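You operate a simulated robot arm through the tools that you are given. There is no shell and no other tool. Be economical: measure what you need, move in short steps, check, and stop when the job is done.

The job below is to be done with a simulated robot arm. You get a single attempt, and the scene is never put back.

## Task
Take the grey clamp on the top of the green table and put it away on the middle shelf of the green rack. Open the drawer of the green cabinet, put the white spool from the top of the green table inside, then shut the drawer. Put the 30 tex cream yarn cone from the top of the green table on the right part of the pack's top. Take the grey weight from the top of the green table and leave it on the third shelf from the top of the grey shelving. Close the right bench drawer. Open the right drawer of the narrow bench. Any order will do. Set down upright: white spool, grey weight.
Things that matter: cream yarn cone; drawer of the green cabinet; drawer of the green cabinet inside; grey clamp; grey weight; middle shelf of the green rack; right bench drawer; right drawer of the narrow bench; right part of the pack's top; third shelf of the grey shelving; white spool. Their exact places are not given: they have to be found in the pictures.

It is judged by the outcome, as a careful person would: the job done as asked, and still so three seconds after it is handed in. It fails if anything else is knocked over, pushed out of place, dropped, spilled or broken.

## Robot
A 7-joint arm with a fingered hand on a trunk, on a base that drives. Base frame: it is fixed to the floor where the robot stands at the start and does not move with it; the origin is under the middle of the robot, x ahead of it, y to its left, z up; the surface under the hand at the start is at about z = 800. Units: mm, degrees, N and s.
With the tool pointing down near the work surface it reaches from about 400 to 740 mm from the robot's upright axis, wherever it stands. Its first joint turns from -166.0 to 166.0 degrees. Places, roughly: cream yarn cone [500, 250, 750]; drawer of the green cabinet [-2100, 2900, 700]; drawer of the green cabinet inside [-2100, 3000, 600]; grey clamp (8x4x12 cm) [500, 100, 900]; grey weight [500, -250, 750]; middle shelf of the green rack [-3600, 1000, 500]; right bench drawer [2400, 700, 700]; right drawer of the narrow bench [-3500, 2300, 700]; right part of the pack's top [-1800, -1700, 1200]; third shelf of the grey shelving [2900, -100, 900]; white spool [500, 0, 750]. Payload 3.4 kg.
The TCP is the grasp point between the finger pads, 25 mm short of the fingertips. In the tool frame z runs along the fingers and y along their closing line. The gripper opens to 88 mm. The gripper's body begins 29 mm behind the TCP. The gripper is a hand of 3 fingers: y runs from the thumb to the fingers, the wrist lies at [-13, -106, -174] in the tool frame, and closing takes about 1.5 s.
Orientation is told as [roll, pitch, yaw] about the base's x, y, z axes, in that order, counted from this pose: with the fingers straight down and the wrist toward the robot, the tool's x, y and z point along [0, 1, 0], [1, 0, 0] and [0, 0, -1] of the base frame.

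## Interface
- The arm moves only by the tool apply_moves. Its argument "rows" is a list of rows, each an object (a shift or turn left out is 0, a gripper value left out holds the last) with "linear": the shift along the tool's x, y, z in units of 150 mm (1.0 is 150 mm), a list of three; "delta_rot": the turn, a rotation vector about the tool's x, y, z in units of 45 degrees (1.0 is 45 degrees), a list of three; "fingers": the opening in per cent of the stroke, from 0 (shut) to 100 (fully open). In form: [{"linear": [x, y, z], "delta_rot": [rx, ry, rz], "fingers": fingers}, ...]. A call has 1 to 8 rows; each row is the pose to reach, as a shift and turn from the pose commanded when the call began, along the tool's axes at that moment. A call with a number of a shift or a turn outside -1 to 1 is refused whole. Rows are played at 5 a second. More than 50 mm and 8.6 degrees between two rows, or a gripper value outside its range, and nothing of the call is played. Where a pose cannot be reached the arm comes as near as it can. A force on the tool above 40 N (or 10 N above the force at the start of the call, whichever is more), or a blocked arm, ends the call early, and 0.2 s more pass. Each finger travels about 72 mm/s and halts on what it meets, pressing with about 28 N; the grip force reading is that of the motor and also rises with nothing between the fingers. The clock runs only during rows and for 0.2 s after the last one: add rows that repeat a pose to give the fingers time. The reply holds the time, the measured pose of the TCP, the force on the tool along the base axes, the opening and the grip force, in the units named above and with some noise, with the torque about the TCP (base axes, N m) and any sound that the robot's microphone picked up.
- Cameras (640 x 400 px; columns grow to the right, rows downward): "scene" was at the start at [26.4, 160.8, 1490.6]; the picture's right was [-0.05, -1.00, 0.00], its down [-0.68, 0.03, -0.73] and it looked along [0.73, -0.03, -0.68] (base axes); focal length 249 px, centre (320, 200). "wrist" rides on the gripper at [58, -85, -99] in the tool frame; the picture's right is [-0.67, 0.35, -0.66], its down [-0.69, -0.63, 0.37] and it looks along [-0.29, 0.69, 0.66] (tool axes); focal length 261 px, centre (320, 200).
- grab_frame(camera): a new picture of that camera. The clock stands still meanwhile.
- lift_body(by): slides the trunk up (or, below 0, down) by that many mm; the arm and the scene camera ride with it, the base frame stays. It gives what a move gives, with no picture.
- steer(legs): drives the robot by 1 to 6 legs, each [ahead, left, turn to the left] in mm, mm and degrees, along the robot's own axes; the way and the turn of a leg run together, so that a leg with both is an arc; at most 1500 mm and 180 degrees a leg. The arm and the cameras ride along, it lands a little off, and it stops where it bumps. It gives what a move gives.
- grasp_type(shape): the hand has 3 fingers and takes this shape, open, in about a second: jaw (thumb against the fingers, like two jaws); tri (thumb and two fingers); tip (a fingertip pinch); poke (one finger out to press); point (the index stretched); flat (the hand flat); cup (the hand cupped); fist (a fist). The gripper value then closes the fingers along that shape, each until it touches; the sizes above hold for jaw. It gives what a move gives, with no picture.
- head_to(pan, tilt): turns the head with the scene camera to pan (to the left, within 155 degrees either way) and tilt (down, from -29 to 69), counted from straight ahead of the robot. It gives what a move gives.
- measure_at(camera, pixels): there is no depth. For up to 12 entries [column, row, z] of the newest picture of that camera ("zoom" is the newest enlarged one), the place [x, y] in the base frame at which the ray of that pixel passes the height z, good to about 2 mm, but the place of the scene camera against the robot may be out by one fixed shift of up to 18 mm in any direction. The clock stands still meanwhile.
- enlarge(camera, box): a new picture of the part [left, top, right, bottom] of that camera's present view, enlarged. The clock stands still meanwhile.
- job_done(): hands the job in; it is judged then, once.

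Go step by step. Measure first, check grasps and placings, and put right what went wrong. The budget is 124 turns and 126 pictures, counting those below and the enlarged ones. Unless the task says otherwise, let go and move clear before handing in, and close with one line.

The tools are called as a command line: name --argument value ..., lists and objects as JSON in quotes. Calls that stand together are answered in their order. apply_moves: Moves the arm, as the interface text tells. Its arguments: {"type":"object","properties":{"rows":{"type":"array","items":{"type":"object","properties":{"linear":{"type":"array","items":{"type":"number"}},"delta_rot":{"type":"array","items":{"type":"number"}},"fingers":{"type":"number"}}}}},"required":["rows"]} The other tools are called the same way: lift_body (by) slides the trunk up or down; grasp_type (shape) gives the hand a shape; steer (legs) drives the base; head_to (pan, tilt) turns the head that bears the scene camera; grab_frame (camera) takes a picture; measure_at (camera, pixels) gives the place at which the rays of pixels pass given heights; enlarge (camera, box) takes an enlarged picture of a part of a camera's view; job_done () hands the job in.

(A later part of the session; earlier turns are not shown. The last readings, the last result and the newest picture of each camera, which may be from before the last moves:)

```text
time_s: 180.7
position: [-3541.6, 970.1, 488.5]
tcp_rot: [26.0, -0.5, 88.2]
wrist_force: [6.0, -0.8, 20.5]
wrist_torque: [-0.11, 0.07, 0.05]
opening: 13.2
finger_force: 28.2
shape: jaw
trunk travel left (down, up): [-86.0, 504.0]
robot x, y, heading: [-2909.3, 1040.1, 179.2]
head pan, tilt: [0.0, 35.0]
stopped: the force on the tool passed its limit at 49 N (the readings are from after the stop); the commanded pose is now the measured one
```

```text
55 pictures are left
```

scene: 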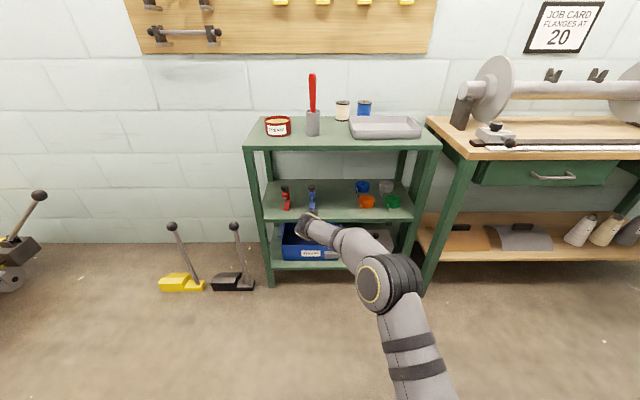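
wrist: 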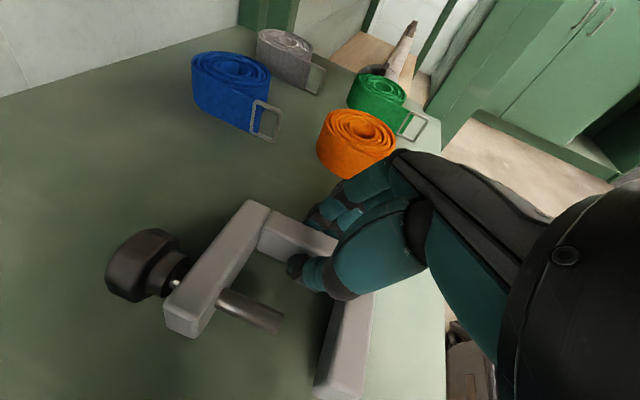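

Contact was felt at z 488 and the clamp rests on the shelf. Release gently and lift off.

apply_moves --rows '[{"fingers": 25}, {"fingers": 40}, {"fingers": 40}]'

grab_frame --camera "wrist"

lift_body --by 45

grab_frame --camera "wrist"

```text
time_s: 181.5
position: [-3541.6, 969.6, 484.3]
tcp_rot: [25.6, -0.5, 88.1]
wrist_force: [-2.3, -2.8, 11.3]
wrist_torque: [-0.05, 0.07, 0.02]
opening: 32.6
finger_force: 0.0
shape: jaw
trunk travel left (down, up): [-86.0, 504.0]
robot x, y, heading: [-2907.7, 1041.7, 179.1]
head pan, tilt: [0.0, 35.0]
```

```text
54 pictures are left
```

wrist: 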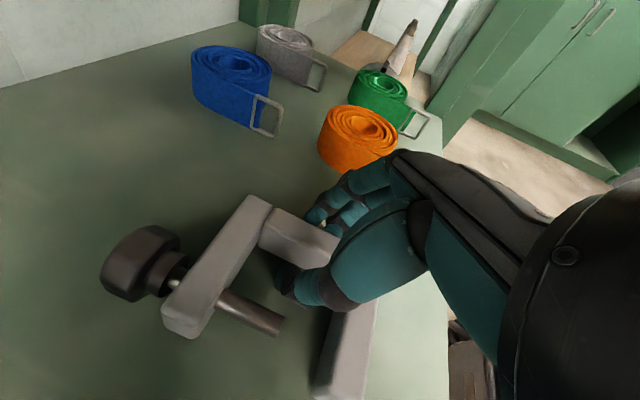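

```text
time_s: 182.4
position: [-3542.3, 969.5, 529.1]
tcp_rot: [25.5, -0.8, 88.2]
wrist_force: [0.7, 0.2, 0.0]
wrist_torque: [-0.02, -0.03, 0.0]
opening: 34.9
finger_force: 0.0
shape: jaw
trunk travel left (down, up): [-131.0, 459.0]
robot x, y, heading: [-2907.4, 1039.6, 179.3]
head pan, tilt: [0.0, 35.0]
```

```text
53 pictures are left
```

wrist: 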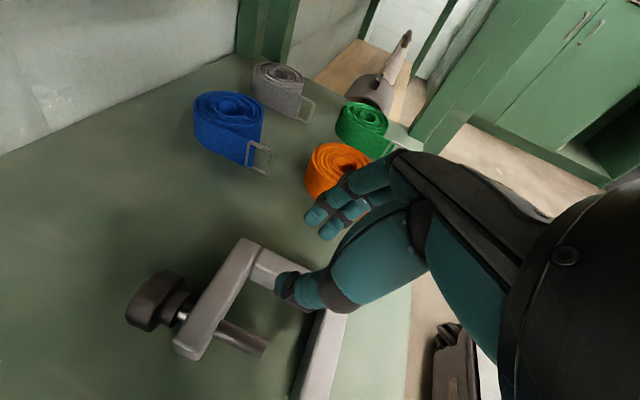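

The clamp sits on the middle shelf. Back out, raise, and drive back to the table for the spool.

lift_body --by 15

steer --legs '[[-230, 0, 0]]'

grab_frame --camera "wrist"

lift_body --by 390

enlarge --camera "scene" --box '[220, 200, 440, 340]'

steer --legs '[[0, -1145, 0.6], [-1500, 0, 0], [-180, 0, 0], [0, 0, -73.3], [-1500, 0, 0], [-770, 0, 0]]'

steer --legs '[[0, 0, -106.6]]'

head_to --pan 0 --tilt 42

grab_frame --camera "scene"

```text
time_s: 183.1
position: [-3541.5, 970.4, 544.4]
tcp_rot: [25.5, -0.6, 88.1]
wrist_force: [-0.2, 0.3, 0.2]
wrist_torque: [0.03, -0.02, 0.04]
opening: 35.1
finger_force: 0.1
shape: jaw
trunk travel left (down, up): [-146.0, 444.0]
robot x, y, heading: [-2906.3, 1044.1, 179.5]
head pan, tilt: [0.0, 35.0]
```

```text
time_s: 184.7
position: [-3319.8, 967.1, 543.3]
tcp_rot: [25.5, -0.6, 88.3]
wrist_force: [0.6, -0.7, 0.2]
wrist_torque: [-0.03, 0.02, 0.04]
opening: 35.1
finger_force: 0.2
shape: jaw
trunk travel left (down, up): [-146.0, 444.0]
robot x, y, heading: [-2686.2, 1038.8, 179.9]
head pan, tilt: [0.0, 35.0]
```

```text
52 pictures are left
```

wrist: 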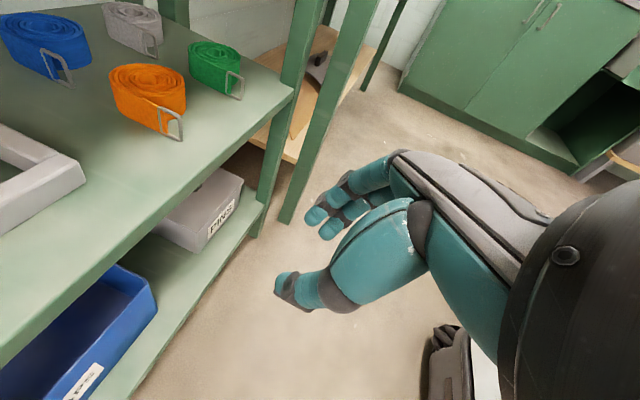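

```text
time_s: 188.5
position: [-3320.3, 965.1, 933.2]
tcp_rot: [25.5, -0.5, 88.2]
wrist_force: [-0.7, 0.4, -0.8]
wrist_torque: [-0.04, -0.02, -0.03]
opening: 34.9
finger_force: 0.0
shape: jaw
trunk travel left (down, up): [-536.0, 54.0]
robot x, y, heading: [-2688.9, 1041.8, 179.4]
head pan, tilt: [0.0, 35.0]
```

```text
2.86 times, centred on (330, 270) of scene
```

zoom: 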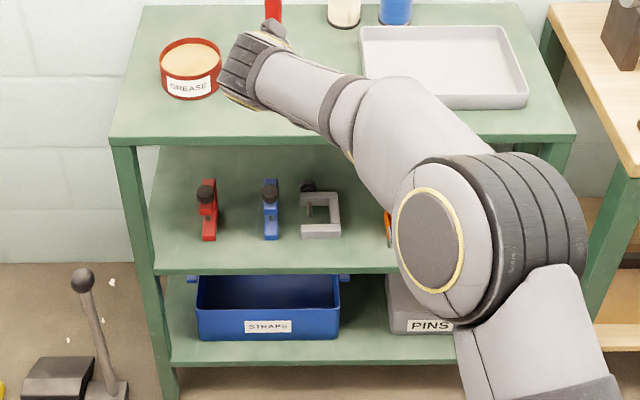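

```text
time_s: 216.1
position: [-594.5, 660.4, 935.3]
tcp_rot: [25.6, -0.6, 16.6]
wrist_force: [-0.6, -0.8, -0.6]
wrist_torque: [-0.01, -0.01, 0.0]
opening: 35.3
finger_force: 0.0
shape: jaw
trunk travel left (down, up): [-536.0, 54.0]
robot x, y, heading: [-327.5, 77.9, 107.6]
head pan, tilt: [0.0, 35.0]
```

```text
time_s: 220.9
position: [303.5, 175.5, 933.1]
tcp_rot: [25.5, -0.5, -90.0]
wrist_force: [0.1, -0.1, 0.6]
wrist_torque: [0.0, 0.0, 0.01]
opening: 34.9
finger_force: 0.0
shape: jaw
trunk travel left (down, up): [-536.0, 54.0]
robot x, y, heading: [-328.3, 81.6, 1.3]
head pan, tilt: [0.0, 35.0]
```

```text
time_s: 221.6
position: [301.0, 176.7, 934.1]
tcp_rot: [25.5, -0.7, -90.1]
wrist_force: [0.0, -0.3, 0.7]
wrist_torque: [0.01, 0.0, 0.03]
opening: 35.1
finger_force: 0.1
shape: jaw
trunk travel left (down, up): [-536.0, 54.0]
robot x, y, heading: [-327.1, 81.6, 1.1]
head pan, tilt: [0.0, 42.0]
```

```text
50 pictures are left
```

scene: 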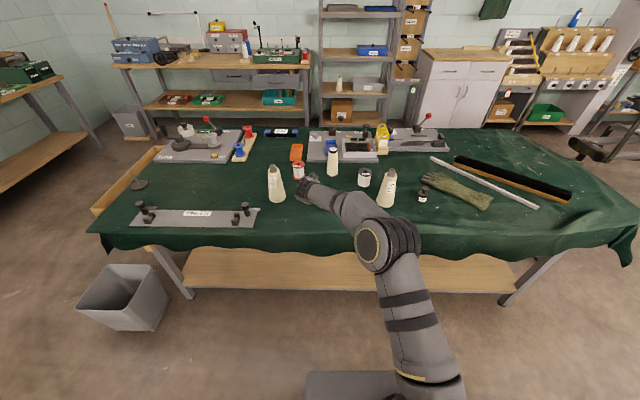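

Clamp confirmed on the shelf. Now the spool at (364,178): measuring in scene, then approach so it's in the wrist view.

enlarge --camera "scene" --box '[330, 155, 440, 215]'

measure_at --camera "scene" --pixels '[[364, 187.5, 800], [365, 171, 870], [365, 171, 880], [358, 185, 800], [371, 185, 800], [385, 206, 800], [423, 201, 800]]'

```text
5.82 times, centred on (385, 185) of scene
```

zoom: 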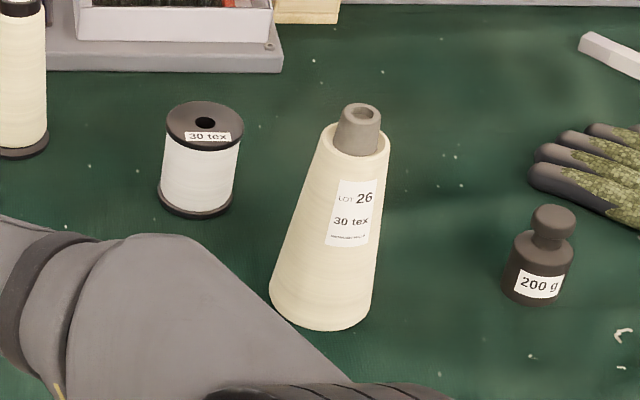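

```text
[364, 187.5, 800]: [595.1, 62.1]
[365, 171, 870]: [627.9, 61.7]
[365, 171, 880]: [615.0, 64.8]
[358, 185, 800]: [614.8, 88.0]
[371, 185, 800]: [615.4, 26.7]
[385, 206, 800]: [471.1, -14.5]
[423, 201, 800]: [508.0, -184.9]
```

Spool: centre ≈(618,54), top z≈870, diameter ≈63. Raise, steepen to 10° pitch, open fully, drive over it in two legs (skirting the 30 tex cone), and look.

lift_body --by 54

apply_moves --rows '[{"delta_rot": [0, -0.17, 0], "fingers": 100}, {"delta_rot": [0, -0.34, 0]}, {"delta_rot": [0, -0.34, 0]}]'

steer --legs '[[0, 0, -1.2], [317, -62, 0], [0, -60, 0]]'

grab_frame --camera "wrist"

```text
time_s: 222.6
position: [301.5, 175.2, 989.0]
tcp_rot: [25.5, -0.7, -90.0]
wrist_force: [0.3, -1.1, 0.3]
wrist_torque: [0.01, -0.02, 0.01]
opening: 34.9
finger_force: 0.1
shape: jaw
trunk travel left (down, up): [-590.0, 0.0]
robot x, y, heading: [-323.5, 81.6, 1.2]
head pan, tilt: [0.0, 42.0]
```

```text
time_s: 223.4
position: [301.4, 175.3, 988.0]
tcp_rot: [10.2, -0.6, -90.0]
wrist_force: [0.8, 0.2, 0.1]
wrist_torque: [0.02, -0.01, 0.01]
opening: 87.6
finger_force: 0.0
shape: jaw
trunk travel left (down, up): [-590.0, 0.0]
robot x, y, heading: [-329.5, 80.5, 1.3]
head pan, tilt: [0.0, 42.0]
```

```text
time_s: 226.4
position: [617.9, 44.3, 987.9]
tcp_rot: [10.3, -0.6, -90.6]
wrist_force: [-0.9, -0.5, -0.1]
wrist_torque: [0.02, 0.02, -0.02]
opening: 87.8
finger_force: 0.0
shape: jaw
trunk travel left (down, up): [-590.0, 0.0]
robot x, y, heading: [-14.2, -38.2, 0.3]
head pan, tilt: [0.0, 42.0]
```

```text
48 pictures are left
```

wrist: 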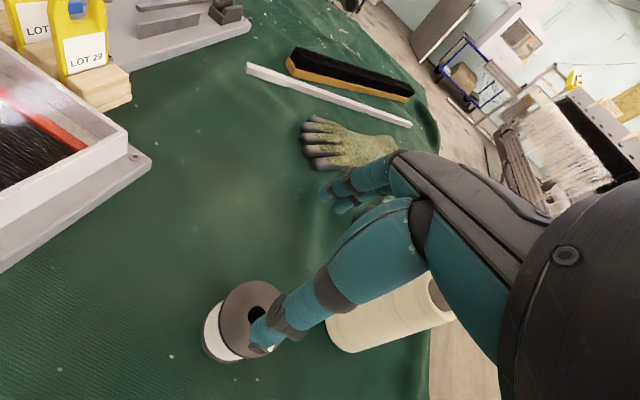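

enlarge --camera "wrist" --box '[190, 265, 300, 370]'

measure_at --camera "wrist" --pixels '[[252, 318, 870], [220, 318, 870], [250, 281, 870], [257, 314, 870]]'

```text
3.81 times, centred on (245, 318) of wrist
```

zoom: 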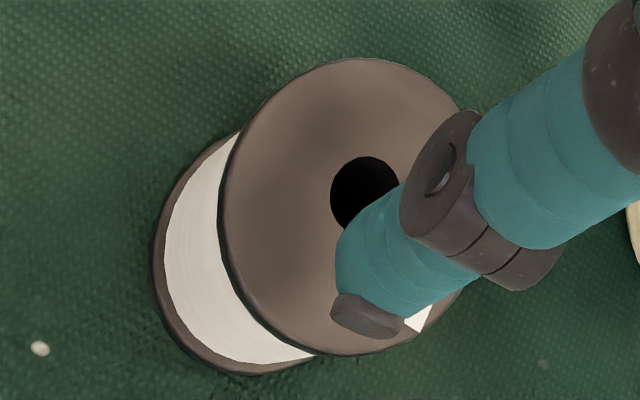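

```text
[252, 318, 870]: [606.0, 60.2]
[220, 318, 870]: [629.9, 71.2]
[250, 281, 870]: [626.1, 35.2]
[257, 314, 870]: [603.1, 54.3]
```

Flange centre is about (605,57). Shift base −13/+13, lower by 95, check alignment.

steer --legs '[[-13, 13, 0]]'

lift_body --by -88

grab_frame --camera "wrist"

measure_at --camera "wrist" --pixels '[[280, 290, 870], [260, 290, 870]]'

```text
time_s: 227.2
position: [605.5, 58.2, 988.0]
tcp_rot: [10.3, -0.7, -90.7]
wrist_force: [-0.1, 0.1, -0.2]
wrist_torque: [0.01, -0.02, 0.02]
opening: 87.6
finger_force: 0.1
shape: jaw
trunk travel left (down, up): [-590.0, 0.0]
robot x, y, heading: [-27.1, -27.7, 0.4]
head pan, tilt: [0.0, 42.0]
```

```text
time_s: 228.4
position: [605.0, 58.0, 899.6]
tcp_rot: [10.3, -0.6, -90.7]
wrist_force: [0.0, -0.4, -0.7]
wrist_torque: [-0.06, 0.0, 0.02]
opening: 87.7
finger_force: 0.0
shape: jaw
trunk travel left (down, up): [-502.0, 88.0]
robot x, y, heading: [-23.3, -26.4, 0.1]
head pan, tilt: [0.0, 42.0]
```

```text
46 pictures are left
```

wrist: 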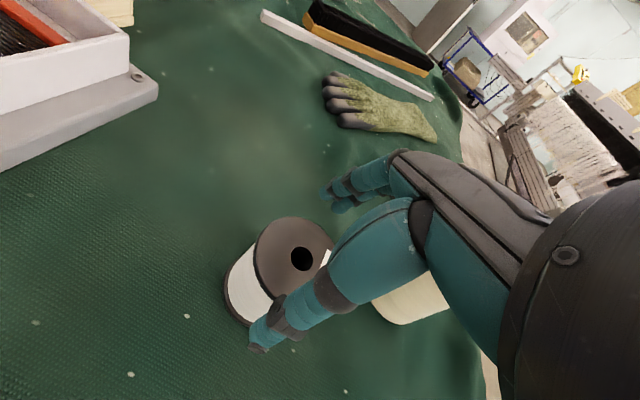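

```text
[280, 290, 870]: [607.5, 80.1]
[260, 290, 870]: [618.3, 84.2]
```

The hole (302,259) matches the predicted axis (300,261). Lower 47, close, lift.

lift_body --by -47

apply_moves --rows '[{"fingers": 0}, {"fingers": 0}, {"fingers": 0}, {"fingers": 0}, {"fingers": 0}]'

lift_body --by 60

grab_frame --camera "wrist"

```text
time_s: 229.3
position: [606.2, 57.4, 854.2]
tcp_rot: [10.3, -0.6, -90.8]
wrist_force: [-0.1, 0.4, -0.4]
wrist_torque: [0.04, -0.04, -0.01]
opening: 87.8
finger_force: 0.1
shape: jaw
trunk travel left (down, up): [-455.0, 135.0]
robot x, y, heading: [-23.9, -26.2, 0.3]
head pan, tilt: [0.0, 42.0]
```

```text
time_s: 230.5
position: [605.4, 57.4, 852.8]
tcp_rot: [10.1, -0.7, -90.8]
wrist_force: [-1.0, -0.4, -0.1]
wrist_torque: [0.02, 0.0, -0.01]
opening: 49.7
finger_force: 28.4
shape: jaw
trunk travel left (down, up): [-455.0, 135.0]
robot x, y, heading: [-24.8, -26.0, 0.3]
head pan, tilt: [0.0, 42.0]
```

```text
time_s: 231.5
position: [605.7, 58.4, 913.3]
tcp_rot: [10.2, -0.7, -90.8]
wrist_force: [0.6, 0.6, -1.4]
wrist_torque: [0.0, -0.02, 0.0]
opening: 49.4
finger_force: 28.3
shape: jaw
trunk travel left (down, up): [-515.0, 75.0]
robot x, y, heading: [-22.5, -29.4, 0.2]
head pan, tilt: [0.0, 42.0]
```

```text
45 pictures are left
```

wrist: 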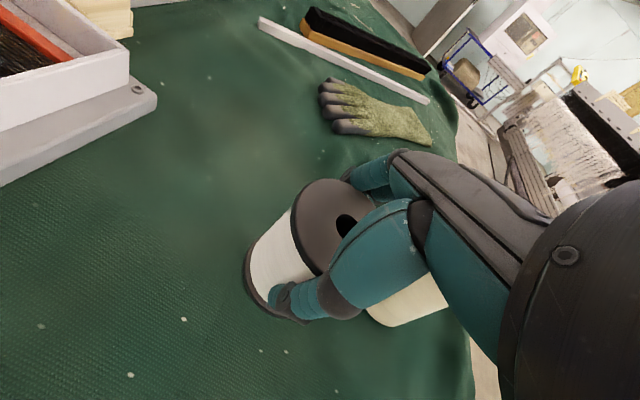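

Spool is gripped on its winding (49.5 mm) and level. Raise and carry it to the cabinet.

lift_body --by 75

steer --legs '[[0, 60, 0], [-330, 0, 0], [0, 0, 106.1], [1500, 0, 0], [644, 0, 0], [0, 0, 73.7]]'

```text
time_s: 232.6
position: [606.2, 56.8, 987.8]
tcp_rot: [10.1, -0.7, -90.7]
wrist_force: [0.7, 0.2, -0.8]
wrist_torque: [-0.02, 0.01, 0.01]
opening: 49.4
finger_force: 28.2
shape: jaw
trunk travel left (down, up): [-590.0, 0.0]
robot x, y, heading: [-26.0, -28.6, 0.5]
head pan, tilt: [0.0, 42.0]
```

```text
time_s: 253.2
position: [-1569.6, 2036.5, 986.9]
tcp_rot: [10.3, -0.7, 87.7]
wrist_force: [1.0, -0.3, -0.9]
wrist_torque: [0.01, -0.01, 0.03]
opening: 49.4
finger_force: 28.3
shape: jaw
trunk travel left (down, up): [-590.0, 0.0]
robot x, y, heading: [-939.0, 2102.6, 178.7]
head pan, tilt: [0.0, 42.0]
```

At (−939,2102). Continue west and turn to face the open drawer.

steer --legs '[[1046, 47, 0], [0, 0, -88.7]]'

head_to --pan 0 --tilt 50

grab_frame --camera "scene"

grab_frame --camera "wrist"

```text
time_s: 262.3
position: [-2065.1, 2710.1, 988.0]
tcp_rot: [10.3, -0.7, -0.5]
wrist_force: [0.2, 0.0, -1.3]
wrist_torque: [0.0, -0.02, -0.03]
opening: 49.3
finger_force: 28.1
shape: jaw
trunk travel left (down, up): [-590.0, 0.0]
robot x, y, heading: [-1978.4, 2078.3, 90.6]
head pan, tilt: [0.0, 42.0]
```

```text
time_s: 263.0
position: [-2066.9, 2710.9, 987.6]
tcp_rot: [10.2, -0.7, -0.5]
wrist_force: [0.3, 0.5, -0.7]
wrist_torque: [-0.01, -0.01, 0.0]
opening: 49.2
finger_force: 28.2
shape: jaw
trunk travel left (down, up): [-590.0, 0.0]
robot x, y, heading: [-1980.5, 2078.4, 90.7]
head pan, tilt: [0.0, 50.0]
```

```text
44 pictures are left
```

scene: 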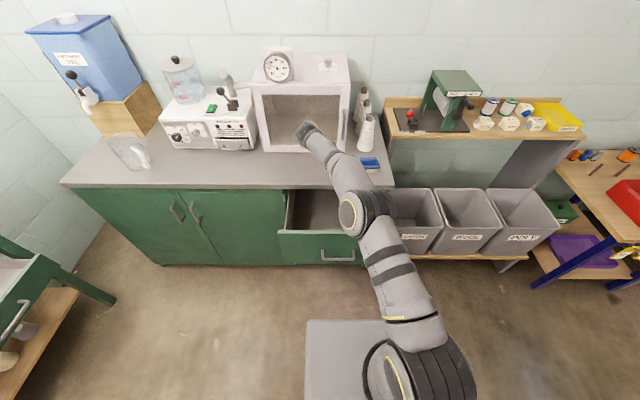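

```text
43 pictures are left
```

wrist: 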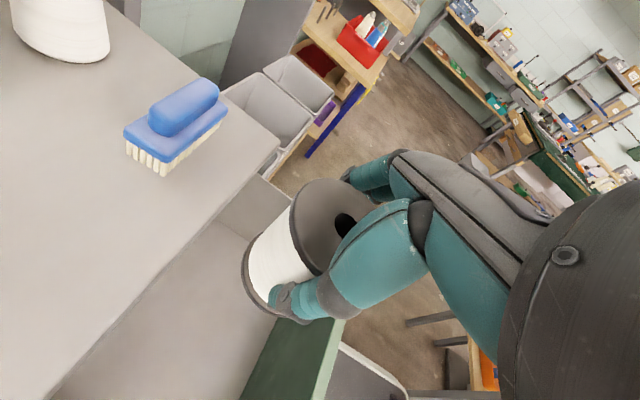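

Checking the drawer opening in the wrist view: panel inner edge (265,340), counter edge (165,275).

measure_at --camera "wrist" --pixels '[[262, 350, 760], [262, 350, 800], [335, 350, 760], [335, 350, 800], [165, 277, 880], [165, 277, 900], [230, 208, 900], [200, 370, 640], [200, 370, 680]]'

measure_at --camera "scene" --pixels '[[280, 233, 760], [280, 233, 800], [300, 188, 900], [300, 188, 880], [288, 262, 600], [288, 262, 640]]'

```text
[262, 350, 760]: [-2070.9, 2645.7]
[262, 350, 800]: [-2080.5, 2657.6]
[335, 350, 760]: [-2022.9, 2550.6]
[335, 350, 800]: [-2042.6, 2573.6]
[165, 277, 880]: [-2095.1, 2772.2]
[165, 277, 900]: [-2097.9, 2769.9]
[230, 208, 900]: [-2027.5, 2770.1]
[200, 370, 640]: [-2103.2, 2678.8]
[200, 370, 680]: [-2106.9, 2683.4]
```

```text
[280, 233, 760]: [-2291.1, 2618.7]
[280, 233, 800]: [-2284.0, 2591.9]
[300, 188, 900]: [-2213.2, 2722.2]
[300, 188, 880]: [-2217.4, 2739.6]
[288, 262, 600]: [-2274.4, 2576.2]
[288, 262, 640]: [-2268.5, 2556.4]
```

Counter edge y≈2770, drawer inner front ≈2598, floor ≈600. I'll shift back 17 mm, lower in stages, and check clearances.

steer --legs '[[-17, 0, 0]]'

lift_body --by -240

grab_frame --camera "scene"

grab_frame --camera "wrist"

```text
time_s: 263.8
position: [-2066.6, 2692.8, 989.4]
tcp_rot: [10.3, -0.6, -0.6]
wrist_force: [-0.2, -0.4, -0.6]
wrist_torque: [0.03, 0.0, 0.02]
opening: 49.2
finger_force: 27.7
shape: jaw
trunk travel left (down, up): [-590.0, 0.0]
robot x, y, heading: [-1978.4, 2061.6, 90.5]
head pan, tilt: [0.0, 50.0]
```

```text
time_s: 266.3
position: [-2067.1, 2693.7, 748.0]
tcp_rot: [10.2, -0.5, -0.5]
wrist_force: [0.4, -0.5, -1.6]
wrist_torque: [-0.02, 0.0, -0.05]
opening: 49.0
finger_force: 27.6
shape: jaw
trunk travel left (down, up): [-350.0, 240.0]
robot x, y, heading: [-1981.0, 2064.3, 90.6]
head pan, tilt: [0.0, 50.0]
```

```text
42 pictures are left
```

scene: 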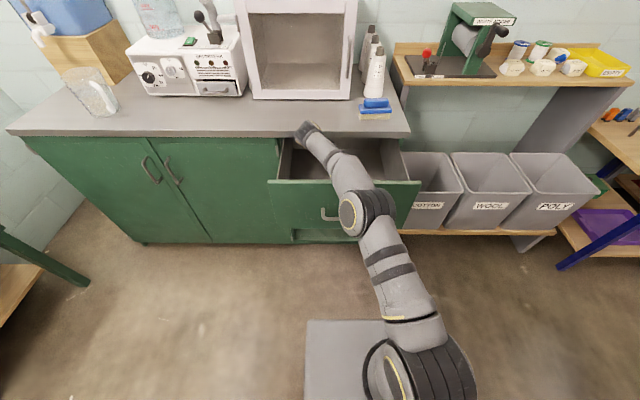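

```text
41 pictures are left
```

wrist: 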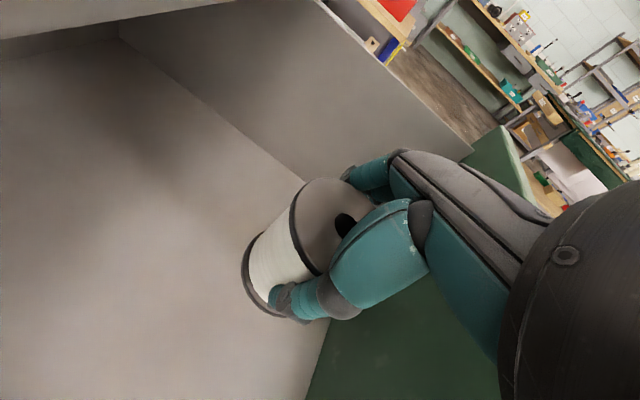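

Inside the drawer with clearance so far; measuring the floor height via the floor/right-wall junction (210,110) and the wall top edge (395,70).

measure_at --camera "wrist" --pixels '[[210, 110, 600], [210, 110, 640], [210, 110, 680], [395, 80, 740], [395, 80, 760], [395, 80, 720], [315, 360, 600], [315, 360, 640], [315, 360, 680], [530, 190, 740], [530, 190, 720]]'

measure_at --camera "scene" --pixels '[[407, 178, 760], [407, 178, 740], [407, 178, 800], [268, 182, 800], [268, 182, 760], [420, 182, 800], [420, 182, 760], [308, 128, 917]]'

```text
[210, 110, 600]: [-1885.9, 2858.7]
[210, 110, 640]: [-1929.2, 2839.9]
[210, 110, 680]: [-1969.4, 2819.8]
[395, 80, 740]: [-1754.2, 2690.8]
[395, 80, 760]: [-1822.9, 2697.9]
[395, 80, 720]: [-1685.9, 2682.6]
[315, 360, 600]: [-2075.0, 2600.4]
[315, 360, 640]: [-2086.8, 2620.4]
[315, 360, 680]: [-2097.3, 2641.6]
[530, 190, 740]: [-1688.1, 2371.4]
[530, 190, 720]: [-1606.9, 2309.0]
```

```text
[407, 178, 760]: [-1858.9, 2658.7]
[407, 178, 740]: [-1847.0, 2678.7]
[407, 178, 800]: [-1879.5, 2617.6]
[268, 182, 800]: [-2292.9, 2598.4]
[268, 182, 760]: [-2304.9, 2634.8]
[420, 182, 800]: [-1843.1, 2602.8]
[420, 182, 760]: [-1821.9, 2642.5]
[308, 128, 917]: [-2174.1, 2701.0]
```

Floor ≈595, front panel top ≈805. Lower 40 and inspect the forearm clearance over the panel.

lift_body --by -40

enlarge --camera "scene" --box '[260, 90, 430, 240]'

```text
time_s: 267.1
position: [-2066.6, 2692.1, 709.0]
tcp_rot: [10.2, -0.6, -0.7]
wrist_force: [0.7, 0.4, -1.4]
wrist_torque: [-0.02, -0.01, -0.03]
opening: 49.5
finger_force: 28.7
shape: jaw
trunk travel left (down, up): [-310.0, 280.0]
robot x, y, heading: [-1975.2, 2067.4, 90.6]
head pan, tilt: [0.0, 50.0]
```

```text
2.67 times, centred on (345, 165) of scene
```

zoom: 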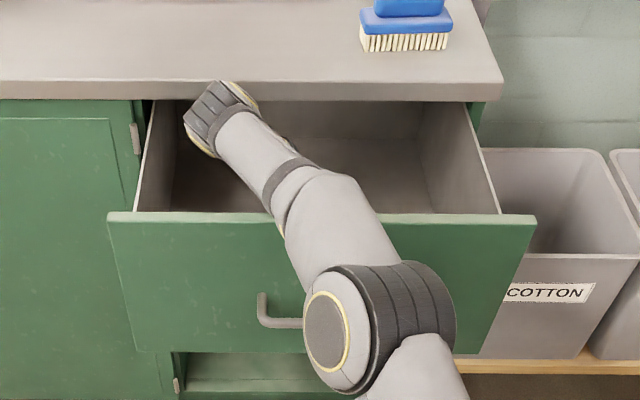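

measure_at --camera "zoom" --pixels '[[385, 325, 850], [385, 325, 900], [385, 325, 950], [385, 325, 1000], [320, 216, 800], [345, 210, 850], [345, 210, 900], [345, 210, 950]]'

```text
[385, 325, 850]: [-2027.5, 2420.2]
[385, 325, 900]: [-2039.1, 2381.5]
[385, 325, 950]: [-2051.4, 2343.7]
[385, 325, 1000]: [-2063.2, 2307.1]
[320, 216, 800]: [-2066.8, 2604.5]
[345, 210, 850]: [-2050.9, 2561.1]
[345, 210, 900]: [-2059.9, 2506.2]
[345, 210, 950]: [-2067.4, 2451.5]
```

Forearm clearance over the panel is roughly 40 mm; I need ~60 more, so lower in small steps and watch the readings.

lift_body --by -30

lift_body --by -12

grab_frame --camera "wrist"

enlarge --camera "scene" --box '[260, 90, 430, 240]'

```text
time_s: 267.9
position: [-2066.3, 2692.9, 677.2]
tcp_rot: [10.2, -0.6, -0.5]
wrist_force: [-0.1, -0.1, -0.4]
wrist_torque: [0.0, -0.01, -0.01]
opening: 49.2
finger_force: 28.1
shape: jaw
trunk travel left (down, up): [-280.0, 310.0]
robot x, y, heading: [-1981.1, 2063.2, 90.7]
head pan, tilt: [0.0, 50.0]
```

```text
time_s: 268.5
position: [-2067.4, 2693.8, 665.7]
tcp_rot: [10.3, -0.7, -0.6]
wrist_force: [-0.4, 0.4, -0.6]
wrist_torque: [0.0, 0.01, 0.02]
opening: 49.3
finger_force: 28.0
shape: jaw
trunk travel left (down, up): [-268.0, 322.0]
robot x, y, heading: [-1980.6, 2060.8, 90.5]
head pan, tilt: [0.0, 50.0]
```

```text
39 pictures are left
```

wrist: 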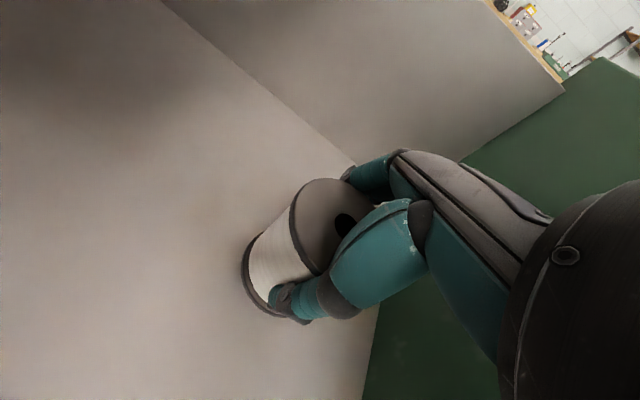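

```text
2.67 times, centred on (345, 165) of scene
```

zoom: 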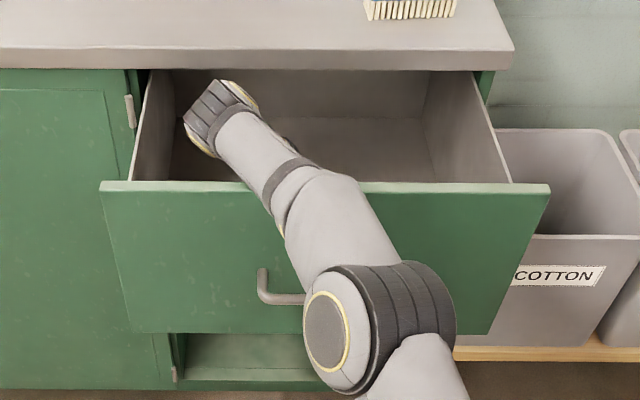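

Side wall top ≈772, front panel top ≈800; forearm still free. Measuring the remaining gap to the floor before the last few mm.

measure_at --camera "wrist" --pixels '[[260, 86, 590], [260, 86, 600], [260, 86, 610], [260, 86, 620], [370, 360, 600], [370, 360, 620], [548, 100, 770]]'

lift_body --by -8

```text
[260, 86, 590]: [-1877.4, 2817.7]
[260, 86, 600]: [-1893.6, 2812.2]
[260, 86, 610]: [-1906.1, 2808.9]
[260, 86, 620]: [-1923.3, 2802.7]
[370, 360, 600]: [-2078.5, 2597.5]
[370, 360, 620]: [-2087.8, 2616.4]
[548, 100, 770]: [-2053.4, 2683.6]
```

```text
time_s: 269.0
position: [-2067.0, 2693.2, 660.4]
tcp_rot: [10.4, -0.7, -0.6]
wrist_force: [-0.7, -0.2, -1.0]
wrist_torque: [0.01, -0.03, 0.03]
opening: 49.2
finger_force: 27.6
shape: jaw
trunk travel left (down, up): [-260.0, 330.0]
robot x, y, heading: [-1979.7, 2060.7, 90.5]
head pan, tilt: [0.0, 50.0]
```

lift_body --by -5

apply_moves --rows '[{"linear": [0, 0, 0]}]'

```text
time_s: 269.6
position: [-2067.1, 2692.2, 659.3]
tcp_rot: [10.9, -0.4, -0.6]
wrist_force: [-0.9, 0.6, 0.8]
wrist_torque: [-0.02, -0.01, -0.02]
opening: 49.4
finger_force: 28.1
shape: jaw
trunk travel left (down, up): [-255.0, 335.0]
robot x, y, heading: [-1979.9, 2062.1, 90.2]
head pan, tilt: [0.0, 50.0]
```

```text
time_s: 270.0
position: [-2066.8, 2690.9, 660.3]
tcp_rot: [10.9, -0.4, -0.6]
wrist_force: [0.6, -0.5, -0.3]
wrist_torque: [-0.01, 0.01, -0.02]
opening: 49.5
finger_force: 28.3
shape: jaw
trunk travel left (down, up): [-255.0, 335.0]
robot x, y, heading: [-1978.4, 2061.6, 90.5]
head pan, tilt: [0.0, 50.0]
```

The forearm now rests on the panel edge (TCP stays at 660, pitch changes) with ~12 mm gap to the floor. I'll relieve it, tilt the hand 9° to raise the wrist side, and lower until the spool's edge touches.

lift_body --by 8

apply_moves --rows '[{"delta_rot": [0.1, 0, 0]}, {"delta_rot": [0.2, 0, 0]}, {"delta_rot": [0.2, 0, 0]}]'

lift_body --by -12

lift_body --by -5

grab_frame --camera "wrist"

```text
time_s: 270.6
position: [-2065.7, 2691.7, 659.3]
tcp_rot: [10.2, -0.8, -0.6]
wrist_force: [0.2, 0.2, -0.1]
wrist_torque: [-0.01, -0.04, -0.01]
opening: 49.3
finger_force: 27.9
shape: jaw
trunk travel left (down, up): [-263.0, 327.0]
robot x, y, heading: [-1983.2, 2063.8, 90.5]
head pan, tilt: [0.0, 50.0]
```

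```text
time_s: 271.4
position: [-2066.2, 2693.1, 659.4]
tcp_rot: [10.2, 8.2, 1.1]
wrist_force: [0.3, 0.1, -1.2]
wrist_torque: [-0.01, 0.0, 0.02]
opening: 49.3
finger_force: 27.8
shape: jaw
trunk travel left (down, up): [-263.0, 327.0]
robot x, y, heading: [-1982.7, 2059.8, 90.8]
head pan, tilt: [0.0, 50.0]
```

```text
time_s: 271.9
position: [-2064.9, 2692.2, 647.9]
tcp_rot: [10.3, 8.2, 1.0]
wrist_force: [0.0, -1.1, -1.3]
wrist_torque: [-0.01, -0.01, 0.02]
opening: 49.5
finger_force: 28.1
shape: jaw
trunk travel left (down, up): [-251.0, 339.0]
robot x, y, heading: [-1977.5, 2062.9, 90.3]
head pan, tilt: [0.0, 50.0]
```

```text
time_s: 272.5
position: [-2065.7, 2693.1, 643.3]
tcp_rot: [10.4, 8.1, 1.0]
wrist_force: [0.1, -0.5, 1.2]
wrist_torque: [-0.02, -0.05, 0.03]
opening: 49.2
finger_force: 27.8
shape: jaw
trunk travel left (down, up): [-246.0, 344.0]
robot x, y, heading: [-1979.6, 2058.3, 90.2]
head pan, tilt: [0.0, 50.0]
```

```text
37 pictures are left
```

wrist: 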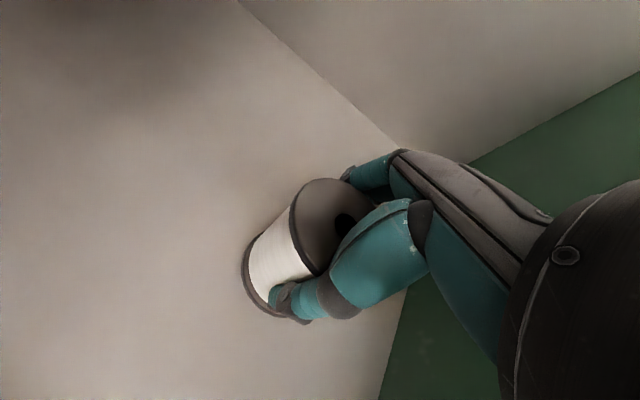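

Still no firm contact at 643; continue in 4 mm steps.

lift_body --by -4

lift_body --by -4

```text
time_s: 273.0
position: [-2067.3, 2693.8, 643.3]
tcp_rot: [10.7, 8.3, 1.1]
wrist_force: [1.4, 0.2, 2.6]
wrist_torque: [-0.06, -0.11, 0.02]
opening: 49.1
finger_force: 27.9
shape: jaw
trunk travel left (down, up): [-242.0, 348.0]
robot x, y, heading: [-1979.8, 2060.9, 90.7]
head pan, tilt: [0.0, 50.0]
```

```text
time_s: 273.6
position: [-2066.7, 2692.4, 643.4]
tcp_rot: [11.1, 8.4, 1.1]
wrist_force: [0.0, -0.6, 0.2]
wrist_torque: [-0.01, -0.03, 0.02]
opening: 49.1
finger_force: 28.1
shape: jaw
trunk travel left (down, up): [-238.0, 352.0]
robot x, y, heading: [-1979.3, 2064.8, 90.4]
head pan, tilt: [0.0, 50.0]
```

The spool's low edge is essentially at the floor (force blip +2.6 N). Relieve the panel contact and release.

lift_body --by 7

apply_moves --rows '[{"fingers": 60}, {"fingers": 70}, {"fingers": 100}, {"fingers": 100}]'

grab_frame --camera "wrist"

```text
time_s: 274.1
position: [-2065.6, 2692.1, 642.5]
tcp_rot: [10.4, 8.1, 1.0]
wrist_force: [-2.1, 2.3, 8.4]
wrist_torque: [0.11, -0.09, 0.03]
opening: 49.2
finger_force: 28.4
shape: jaw
trunk travel left (down, up): [-245.0, 345.0]
robot x, y, heading: [-1977.7, 2061.7, 90.6]
head pan, tilt: [0.0, 50.0]
```

```text
time_s: 275.1
position: [-2066.4, 2693.7, 643.1]
tcp_rot: [10.2, 8.2, 1.0]
wrist_force: [-0.2, 0.6, 0.3]
wrist_torque: [0.0, -0.03, -0.01]
opening: 87.6
finger_force: 0.0
shape: jaw
trunk travel left (down, up): [-245.0, 345.0]
robot x, y, heading: [-1978.2, 2058.8, 90.6]
head pan, tilt: [0.0, 50.0]
```

```text
36 pictures are left
```

wrist: 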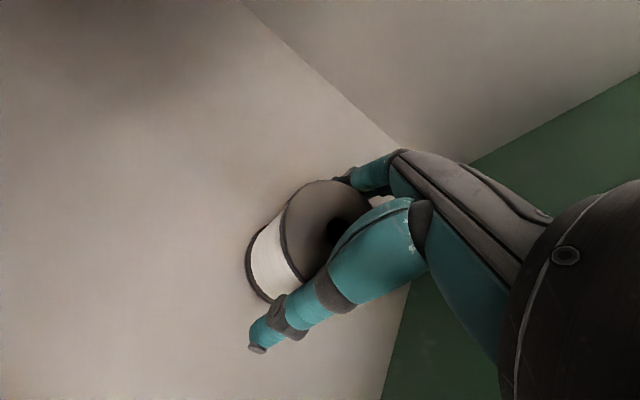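

Spool rests upright. Lift the hand straight out and view.

lift_body --by 100

grab_frame --camera "wrist"

lift_body --by 180

```text
time_s: 276.4
position: [-2065.2, 2694.5, 742.4]
tcp_rot: [10.5, 8.2, 1.0]
wrist_force: [-0.9, 1.0, 0.4]
wrist_torque: [-0.05, -0.04, -0.01]
opening: 87.7
finger_force: 0.1
shape: jaw
trunk travel left (down, up): [-345.0, 245.0]
robot x, y, heading: [-1978.8, 2063.6, 90.4]
head pan, tilt: [0.0, 50.0]
```

```text
35 pictures are left
```

wrist: 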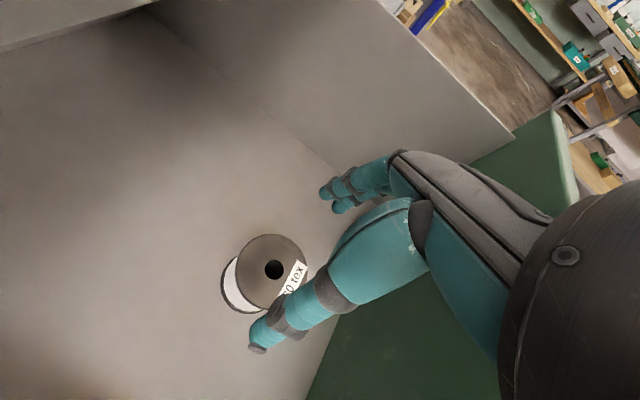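

```text
time_s: 278.4
position: [-2066.9, 2693.6, 922.4]
tcp_rot: [10.4, 8.2, 1.0]
wrist_force: [0.1, -0.1, -0.7]
wrist_torque: [-0.02, -0.01, -0.04]
opening: 87.6
finger_force: 0.1
shape: jaw
trunk travel left (down, up): [-525.0, 65.0]
robot x, y, heading: [-1981.7, 2062.9, 90.6]
head pan, tilt: [0.0, 50.0]
```

The spool stands upright in the drawer. Now to close it: re-pitch the hand forward, fist closed, reposition the base left/back and push the panel.

apply_moves --rows '[{"delta_rot": [-0.18, 0, 0], "fingers": 0}, {"delta_rot": [-0.2, 0, 0]}, {"delta_rot": [-0.2, 0, 0]}]'

apply_moves --rows '[{"delta_rot": [0, 0.18, 0]}, {"delta_rot": [0, 0.36, 0]}, {"delta_rot": [0, 0.54, 0]}, {"delta_rot": [0, 0.72, 0]}, {"delta_rot": [0, 0.9, 0]}, {"delta_rot": [0, 1, 0]}]'

apply_moves --rows '[{"delta_rot": [0, 0.12, 0]}, {"delta_rot": [0, 0.24, 0]}]'

steer --legs '[[0, 85, 0], [-205, 0, 0]]'

```text
time_s: 279.2
position: [-2066.2, 2694.3, 923.5]
tcp_rot: [10.3, -0.6, -0.5]
wrist_force: [0.7, -0.1, -0.3]
wrist_torque: [0.03, -0.01, 0.02]
opening: 0.0
finger_force: 5.2
shape: jaw
trunk travel left (down, up): [-525.0, 65.0]
robot x, y, heading: [-1980.0, 2061.2, 90.4]
head pan, tilt: [0.0, 50.0]
```

```text
time_s: 280.6
position: [-2065.4, 2693.3, 923.6]
tcp_rot: [55.4, -0.7, -0.5]
wrist_force: [-0.2, 0.7, 0.7]
wrist_torque: [-0.02, -0.02, 0.03]
opening: 0.0
finger_force: 27.9
shape: jaw
trunk travel left (down, up): [-525.0, 65.0]
robot x, y, heading: [-1982.1, 2063.4, 90.3]
head pan, tilt: [0.0, 50.0]
```

```text
time_s: 281.2
position: [-2066.4, 2694.2, 923.0]
tcp_rot: [66.2, -0.6, -0.5]
wrist_force: [-0.2, -0.5, -0.4]
wrist_torque: [0.01, 0.04, -0.04]
opening: 0.1
finger_force: 27.6
shape: jaw
trunk travel left (down, up): [-525.0, 65.0]
robot x, y, heading: [-1979.6, 2064.4, 90.3]
head pan, tilt: [0.0, 50.0]
```

```text
time_s: 283.5
position: [-2149.6, 2489.6, 923.0]
tcp_rot: [66.2, -0.6, -0.6]
wrist_force: [-0.2, 0.4, 0.4]
wrist_torque: [0.0, -0.01, 0.01]
opening: 0.0
finger_force: 28.1
shape: jaw
trunk travel left (down, up): [-525.0, 65.0]
robot x, y, heading: [-2061.5, 1860.7, 90.3]
head pan, tilt: [0.0, 50.0]
```

lift_body --by -170

steer --legs '[[200, 0, 0]]'

steer --legs '[[60, 0, 0]]'

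grab_frame --camera "scene"

```text
time_s: 285.4
position: [-2150.3, 2489.7, 753.2]
tcp_rot: [66.1, -0.6, -0.5]
wrist_force: [0.4, -1.2, -0.4]
wrist_torque: [-0.01, 0.0, 0.0]
opening: 0.2
finger_force: 28.5
shape: jaw
trunk travel left (down, up): [-355.0, 235.0]
robot x, y, heading: [-2062.6, 1861.9, 90.3]
head pan, tilt: [0.0, 50.0]
```

```text
time_s: 287.1
position: [-2150.1, 2690.3, 751.8]
tcp_rot: [66.1, -0.7, -0.6]
wrist_force: [0.0, -0.3, -0.4]
wrist_torque: [0.01, -0.02, -0.01]
opening: 0.0
finger_force: 28.3
shape: jaw
trunk travel left (down, up): [-355.0, 235.0]
robot x, y, heading: [-2065.6, 2058.3, 90.5]
head pan, tilt: [0.0, 50.0]
```

```text
time_s: 288.0
position: [-2151.6, 2751.2, 753.0]
tcp_rot: [66.1, -0.6, -0.6]
wrist_force: [-0.8, -0.1, -0.8]
wrist_torque: [0.02, 0.0, 0.0]
opening: 0.0
finger_force: 27.7
shape: jaw
trunk travel left (down, up): [-355.0, 235.0]
robot x, y, heading: [-2068.7, 2120.0, 90.2]
head pan, tilt: [0.0, 50.0]
```

```text
34 pictures are left
```

scene: 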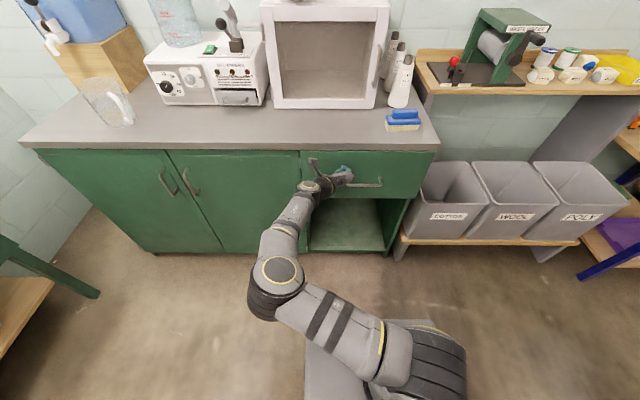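

The drawer is nearly shut; push until resistance.

steer --legs '[[25, 0, 0]]'

steer --legs '[[20, 0, 0]]'

enlarge --camera "scene" --box '[270, 120, 450, 240]'

```text
time_s: 288.9
position: [-2146.4, 2769.7, 752.5]
tcp_rot: [65.9, -0.8, -1.4]
wrist_force: [-0.4, -6.8, 2.5]
wrist_torque: [0.03, 0.04, 0.04]
opening: 0.1
finger_force: 27.2
shape: jaw
trunk travel left (down, up): [-355.0, 235.0]
robot x, y, heading: [-2063.1, 2138.2, 90.4]
head pan, tilt: [0.0, 50.0]
stopped in leg 1: the force on the tool passed its limit at 45 N (the readings are from after the stop); the commanded pose is now the measured one
```

```text
time_s: 289.7
position: [-2142.6, 2771.6, 750.8]
tcp_rot: [65.8, -1.1, -2.4]
wrist_force: [-2.7, -20.4, 8.3]
wrist_torque: [0.14, 0.05, 0.25]
opening: 0.1
finger_force: 28.5
shape: jaw
trunk travel left (down, up): [-355.0, 235.0]
robot x, y, heading: [-2065.4, 2145.8, 90.9]
head pan, tilt: [0.0, 50.0]
stopped in leg 1: the force on the tool passed its limit at 59 N (the readings are from after the stop); the commanded pose is now the measured one
```

```text
3.33 times, centred on (360, 180) of scene
```

zoom: 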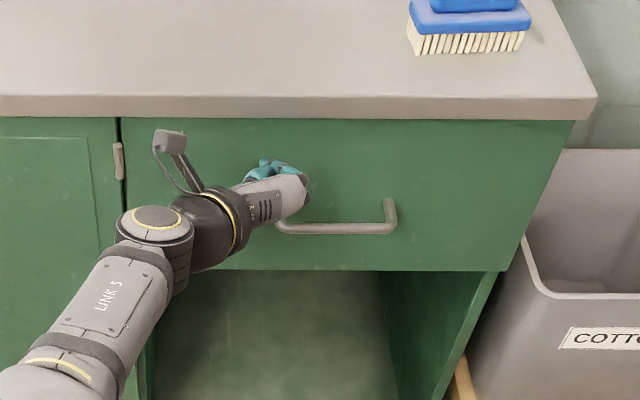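

The drawer is shut against its stop. Back off, raise, and return to the table for the cone.

steer --legs '[[-100, 0, 0]]'

lift_body --by 235

steer --legs '[[0, 0, 89.4], [0, -55, 0], [-1090, 0, 0], [0, 0, -73.6], [-1500, 0, 0], [-640, 0, 0]]'

head_to --pan 110 --tilt 15

grab_frame --camera "scene"

```text
time_s: 290.8
position: [-2141.3, 2674.2, 750.9]
tcp_rot: [65.6, -1.1, -2.5]
wrist_force: [0.6, 0.8, 0.7]
wrist_torque: [0.02, 0.0, 0.0]
opening: 0.1
finger_force: 27.8
shape: jaw
trunk travel left (down, up): [-355.0, 235.0]
robot x, y, heading: [-2064.3, 2049.4, 90.4]
head pan, tilt: [0.0, 50.0]
```

```text
time_s: 293.3
position: [-2140.8, 2674.0, 985.2]
tcp_rot: [65.6, -1.1, -2.4]
wrist_force: [0.6, -0.7, -0.3]
wrist_torque: [-0.03, 0.01, 0.02]
opening: 0.0
finger_force: 27.9
shape: jaw
trunk travel left (down, up): [-590.0, 0.0]
robot x, y, heading: [-2065.5, 2049.8, 90.1]
head pan, tilt: [0.0, 50.0]
```

```text
time_s: 316.6
position: [-618.7, 621.5, 985.7]
tcp_rot: [65.8, -1.1, 12.2]
wrist_force: [0.1, -0.4, 0.6]
wrist_torque: [0.02, 0.0, 0.0]
opening: 0.3
finger_force: 27.9
shape: jaw
trunk travel left (down, up): [-590.0, 0.0]
robot x, y, heading: [-389.7, 37.6, 104.9]
head pan, tilt: [0.0, 50.0]
```

```text
time_s: 318.5
position: [-620.2, 621.2, 985.2]
tcp_rot: [65.6, -1.1, 12.1]
wrist_force: [-0.2, -0.2, 0.7]
wrist_torque: [-0.04, -0.01, 0.0]
opening: 0.0
finger_force: 28.2
shape: jaw
trunk travel left (down, up): [-590.0, 0.0]
robot x, y, heading: [-386.2, 34.3, 105.2]
head pan, tilt: [110.0, 15.0]
```

```text
32 pictures are left
```

scene: 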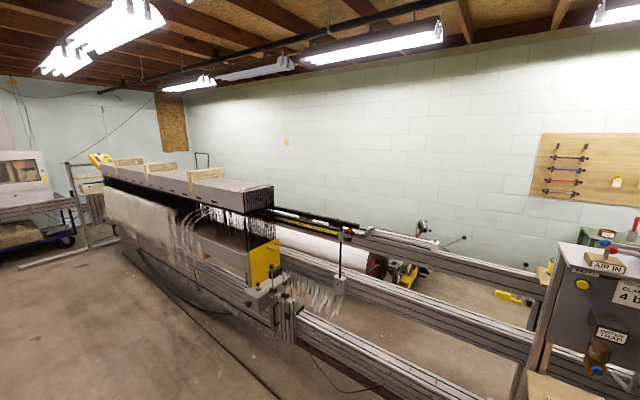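

Measuring the pack's top (front right corner (245,213), rear right (272,188), front-left (104,180)) at candidate heights, and beam positions.

enlarge --camera "scene" --box '[90, 140, 310, 320]'

measure_at --camera "scene" --pixels '[[245, 200, 1200], [272, 188, 1200], [104, 180, 1200], [245, 200, 1250], [272, 188, 1250], [275, 340, 0], [500, 400, 0], [300, 320, 600], [520, 395, 600], [205, 180, 1200]]'

```text
2.22 times, centred on (200, 230) of scene
```

zoom: 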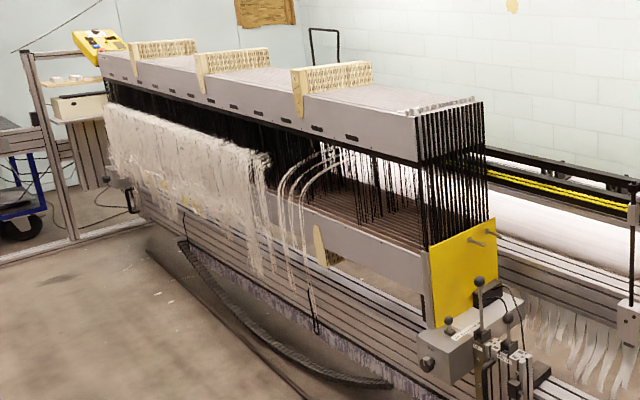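

```text
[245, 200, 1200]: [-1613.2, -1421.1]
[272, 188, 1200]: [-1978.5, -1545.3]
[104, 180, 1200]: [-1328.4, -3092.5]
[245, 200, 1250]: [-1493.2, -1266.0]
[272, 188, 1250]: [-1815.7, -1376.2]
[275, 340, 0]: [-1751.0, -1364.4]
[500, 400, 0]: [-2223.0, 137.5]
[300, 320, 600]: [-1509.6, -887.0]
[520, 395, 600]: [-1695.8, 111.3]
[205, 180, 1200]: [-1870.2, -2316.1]
```

The pack's slab runs along y with front at x≈−1600, right end y≈−1450, with free top right of the last wooden block. Testing whether the arm can reach z≈1300 in this hand pose.

apply_moves --rows '[{"linear": [0.23, 0, -0.1]}, {"linear": [0.46, 0, -0.2]}, {"linear": [0.69, 0, -0.3]}, {"linear": [0.913, 0, -0.41]}]'

apply_moves --rows '[{"linear": [0.23, 0, -0.1]}, {"linear": [0.46, 0, -0.2]}, {"linear": [0.69, 0, -0.3]}, {"linear": [0.913, 0, -0.41]}]'

measure_at --camera "scene" --pixels '[[232, 313, 0], [170, 280, 0], [123, 252, 0], [275, 345, 0], [243.2, 192.6, 1200], [243.2, 192.6, 1180], [272, 186, 1180]]'

```text
time_s: 319.5
position: [-620.5, 619.3, 1137.8]
tcp_rot: [65.6, -1.0, 12.1]
wrist_force: [-0.7, 0.7, 0.5]
wrist_torque: [0.04, -0.02, 0.01]
opening: 0.0
finger_force: 27.5
shape: jaw
trunk travel left (down, up): [-590.0, 0.0]
robot x, y, heading: [-390.1, 32.8, 105.1]
head pan, tilt: [110.0, 15.0]
```

```text
time_s: 320.5
position: [-625.1, 621.6, 1284.9]
tcp_rot: [65.6, -1.0, 12.1]
wrist_force: [0.1, 0.4, -0.3]
wrist_torque: [-0.02, -0.03, 0.03]
opening: 0.1
finger_force: 28.2
shape: jaw
trunk travel left (down, up): [-590.0, 0.0]
robot x, y, heading: [-388.5, 37.4, 104.9]
head pan, tilt: [110.0, 15.0]
```

```text
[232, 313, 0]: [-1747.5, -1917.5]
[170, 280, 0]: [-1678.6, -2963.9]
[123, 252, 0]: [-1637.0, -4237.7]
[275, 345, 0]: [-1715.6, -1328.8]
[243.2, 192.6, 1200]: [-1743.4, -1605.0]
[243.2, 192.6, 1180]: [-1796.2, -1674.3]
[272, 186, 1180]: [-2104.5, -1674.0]
```

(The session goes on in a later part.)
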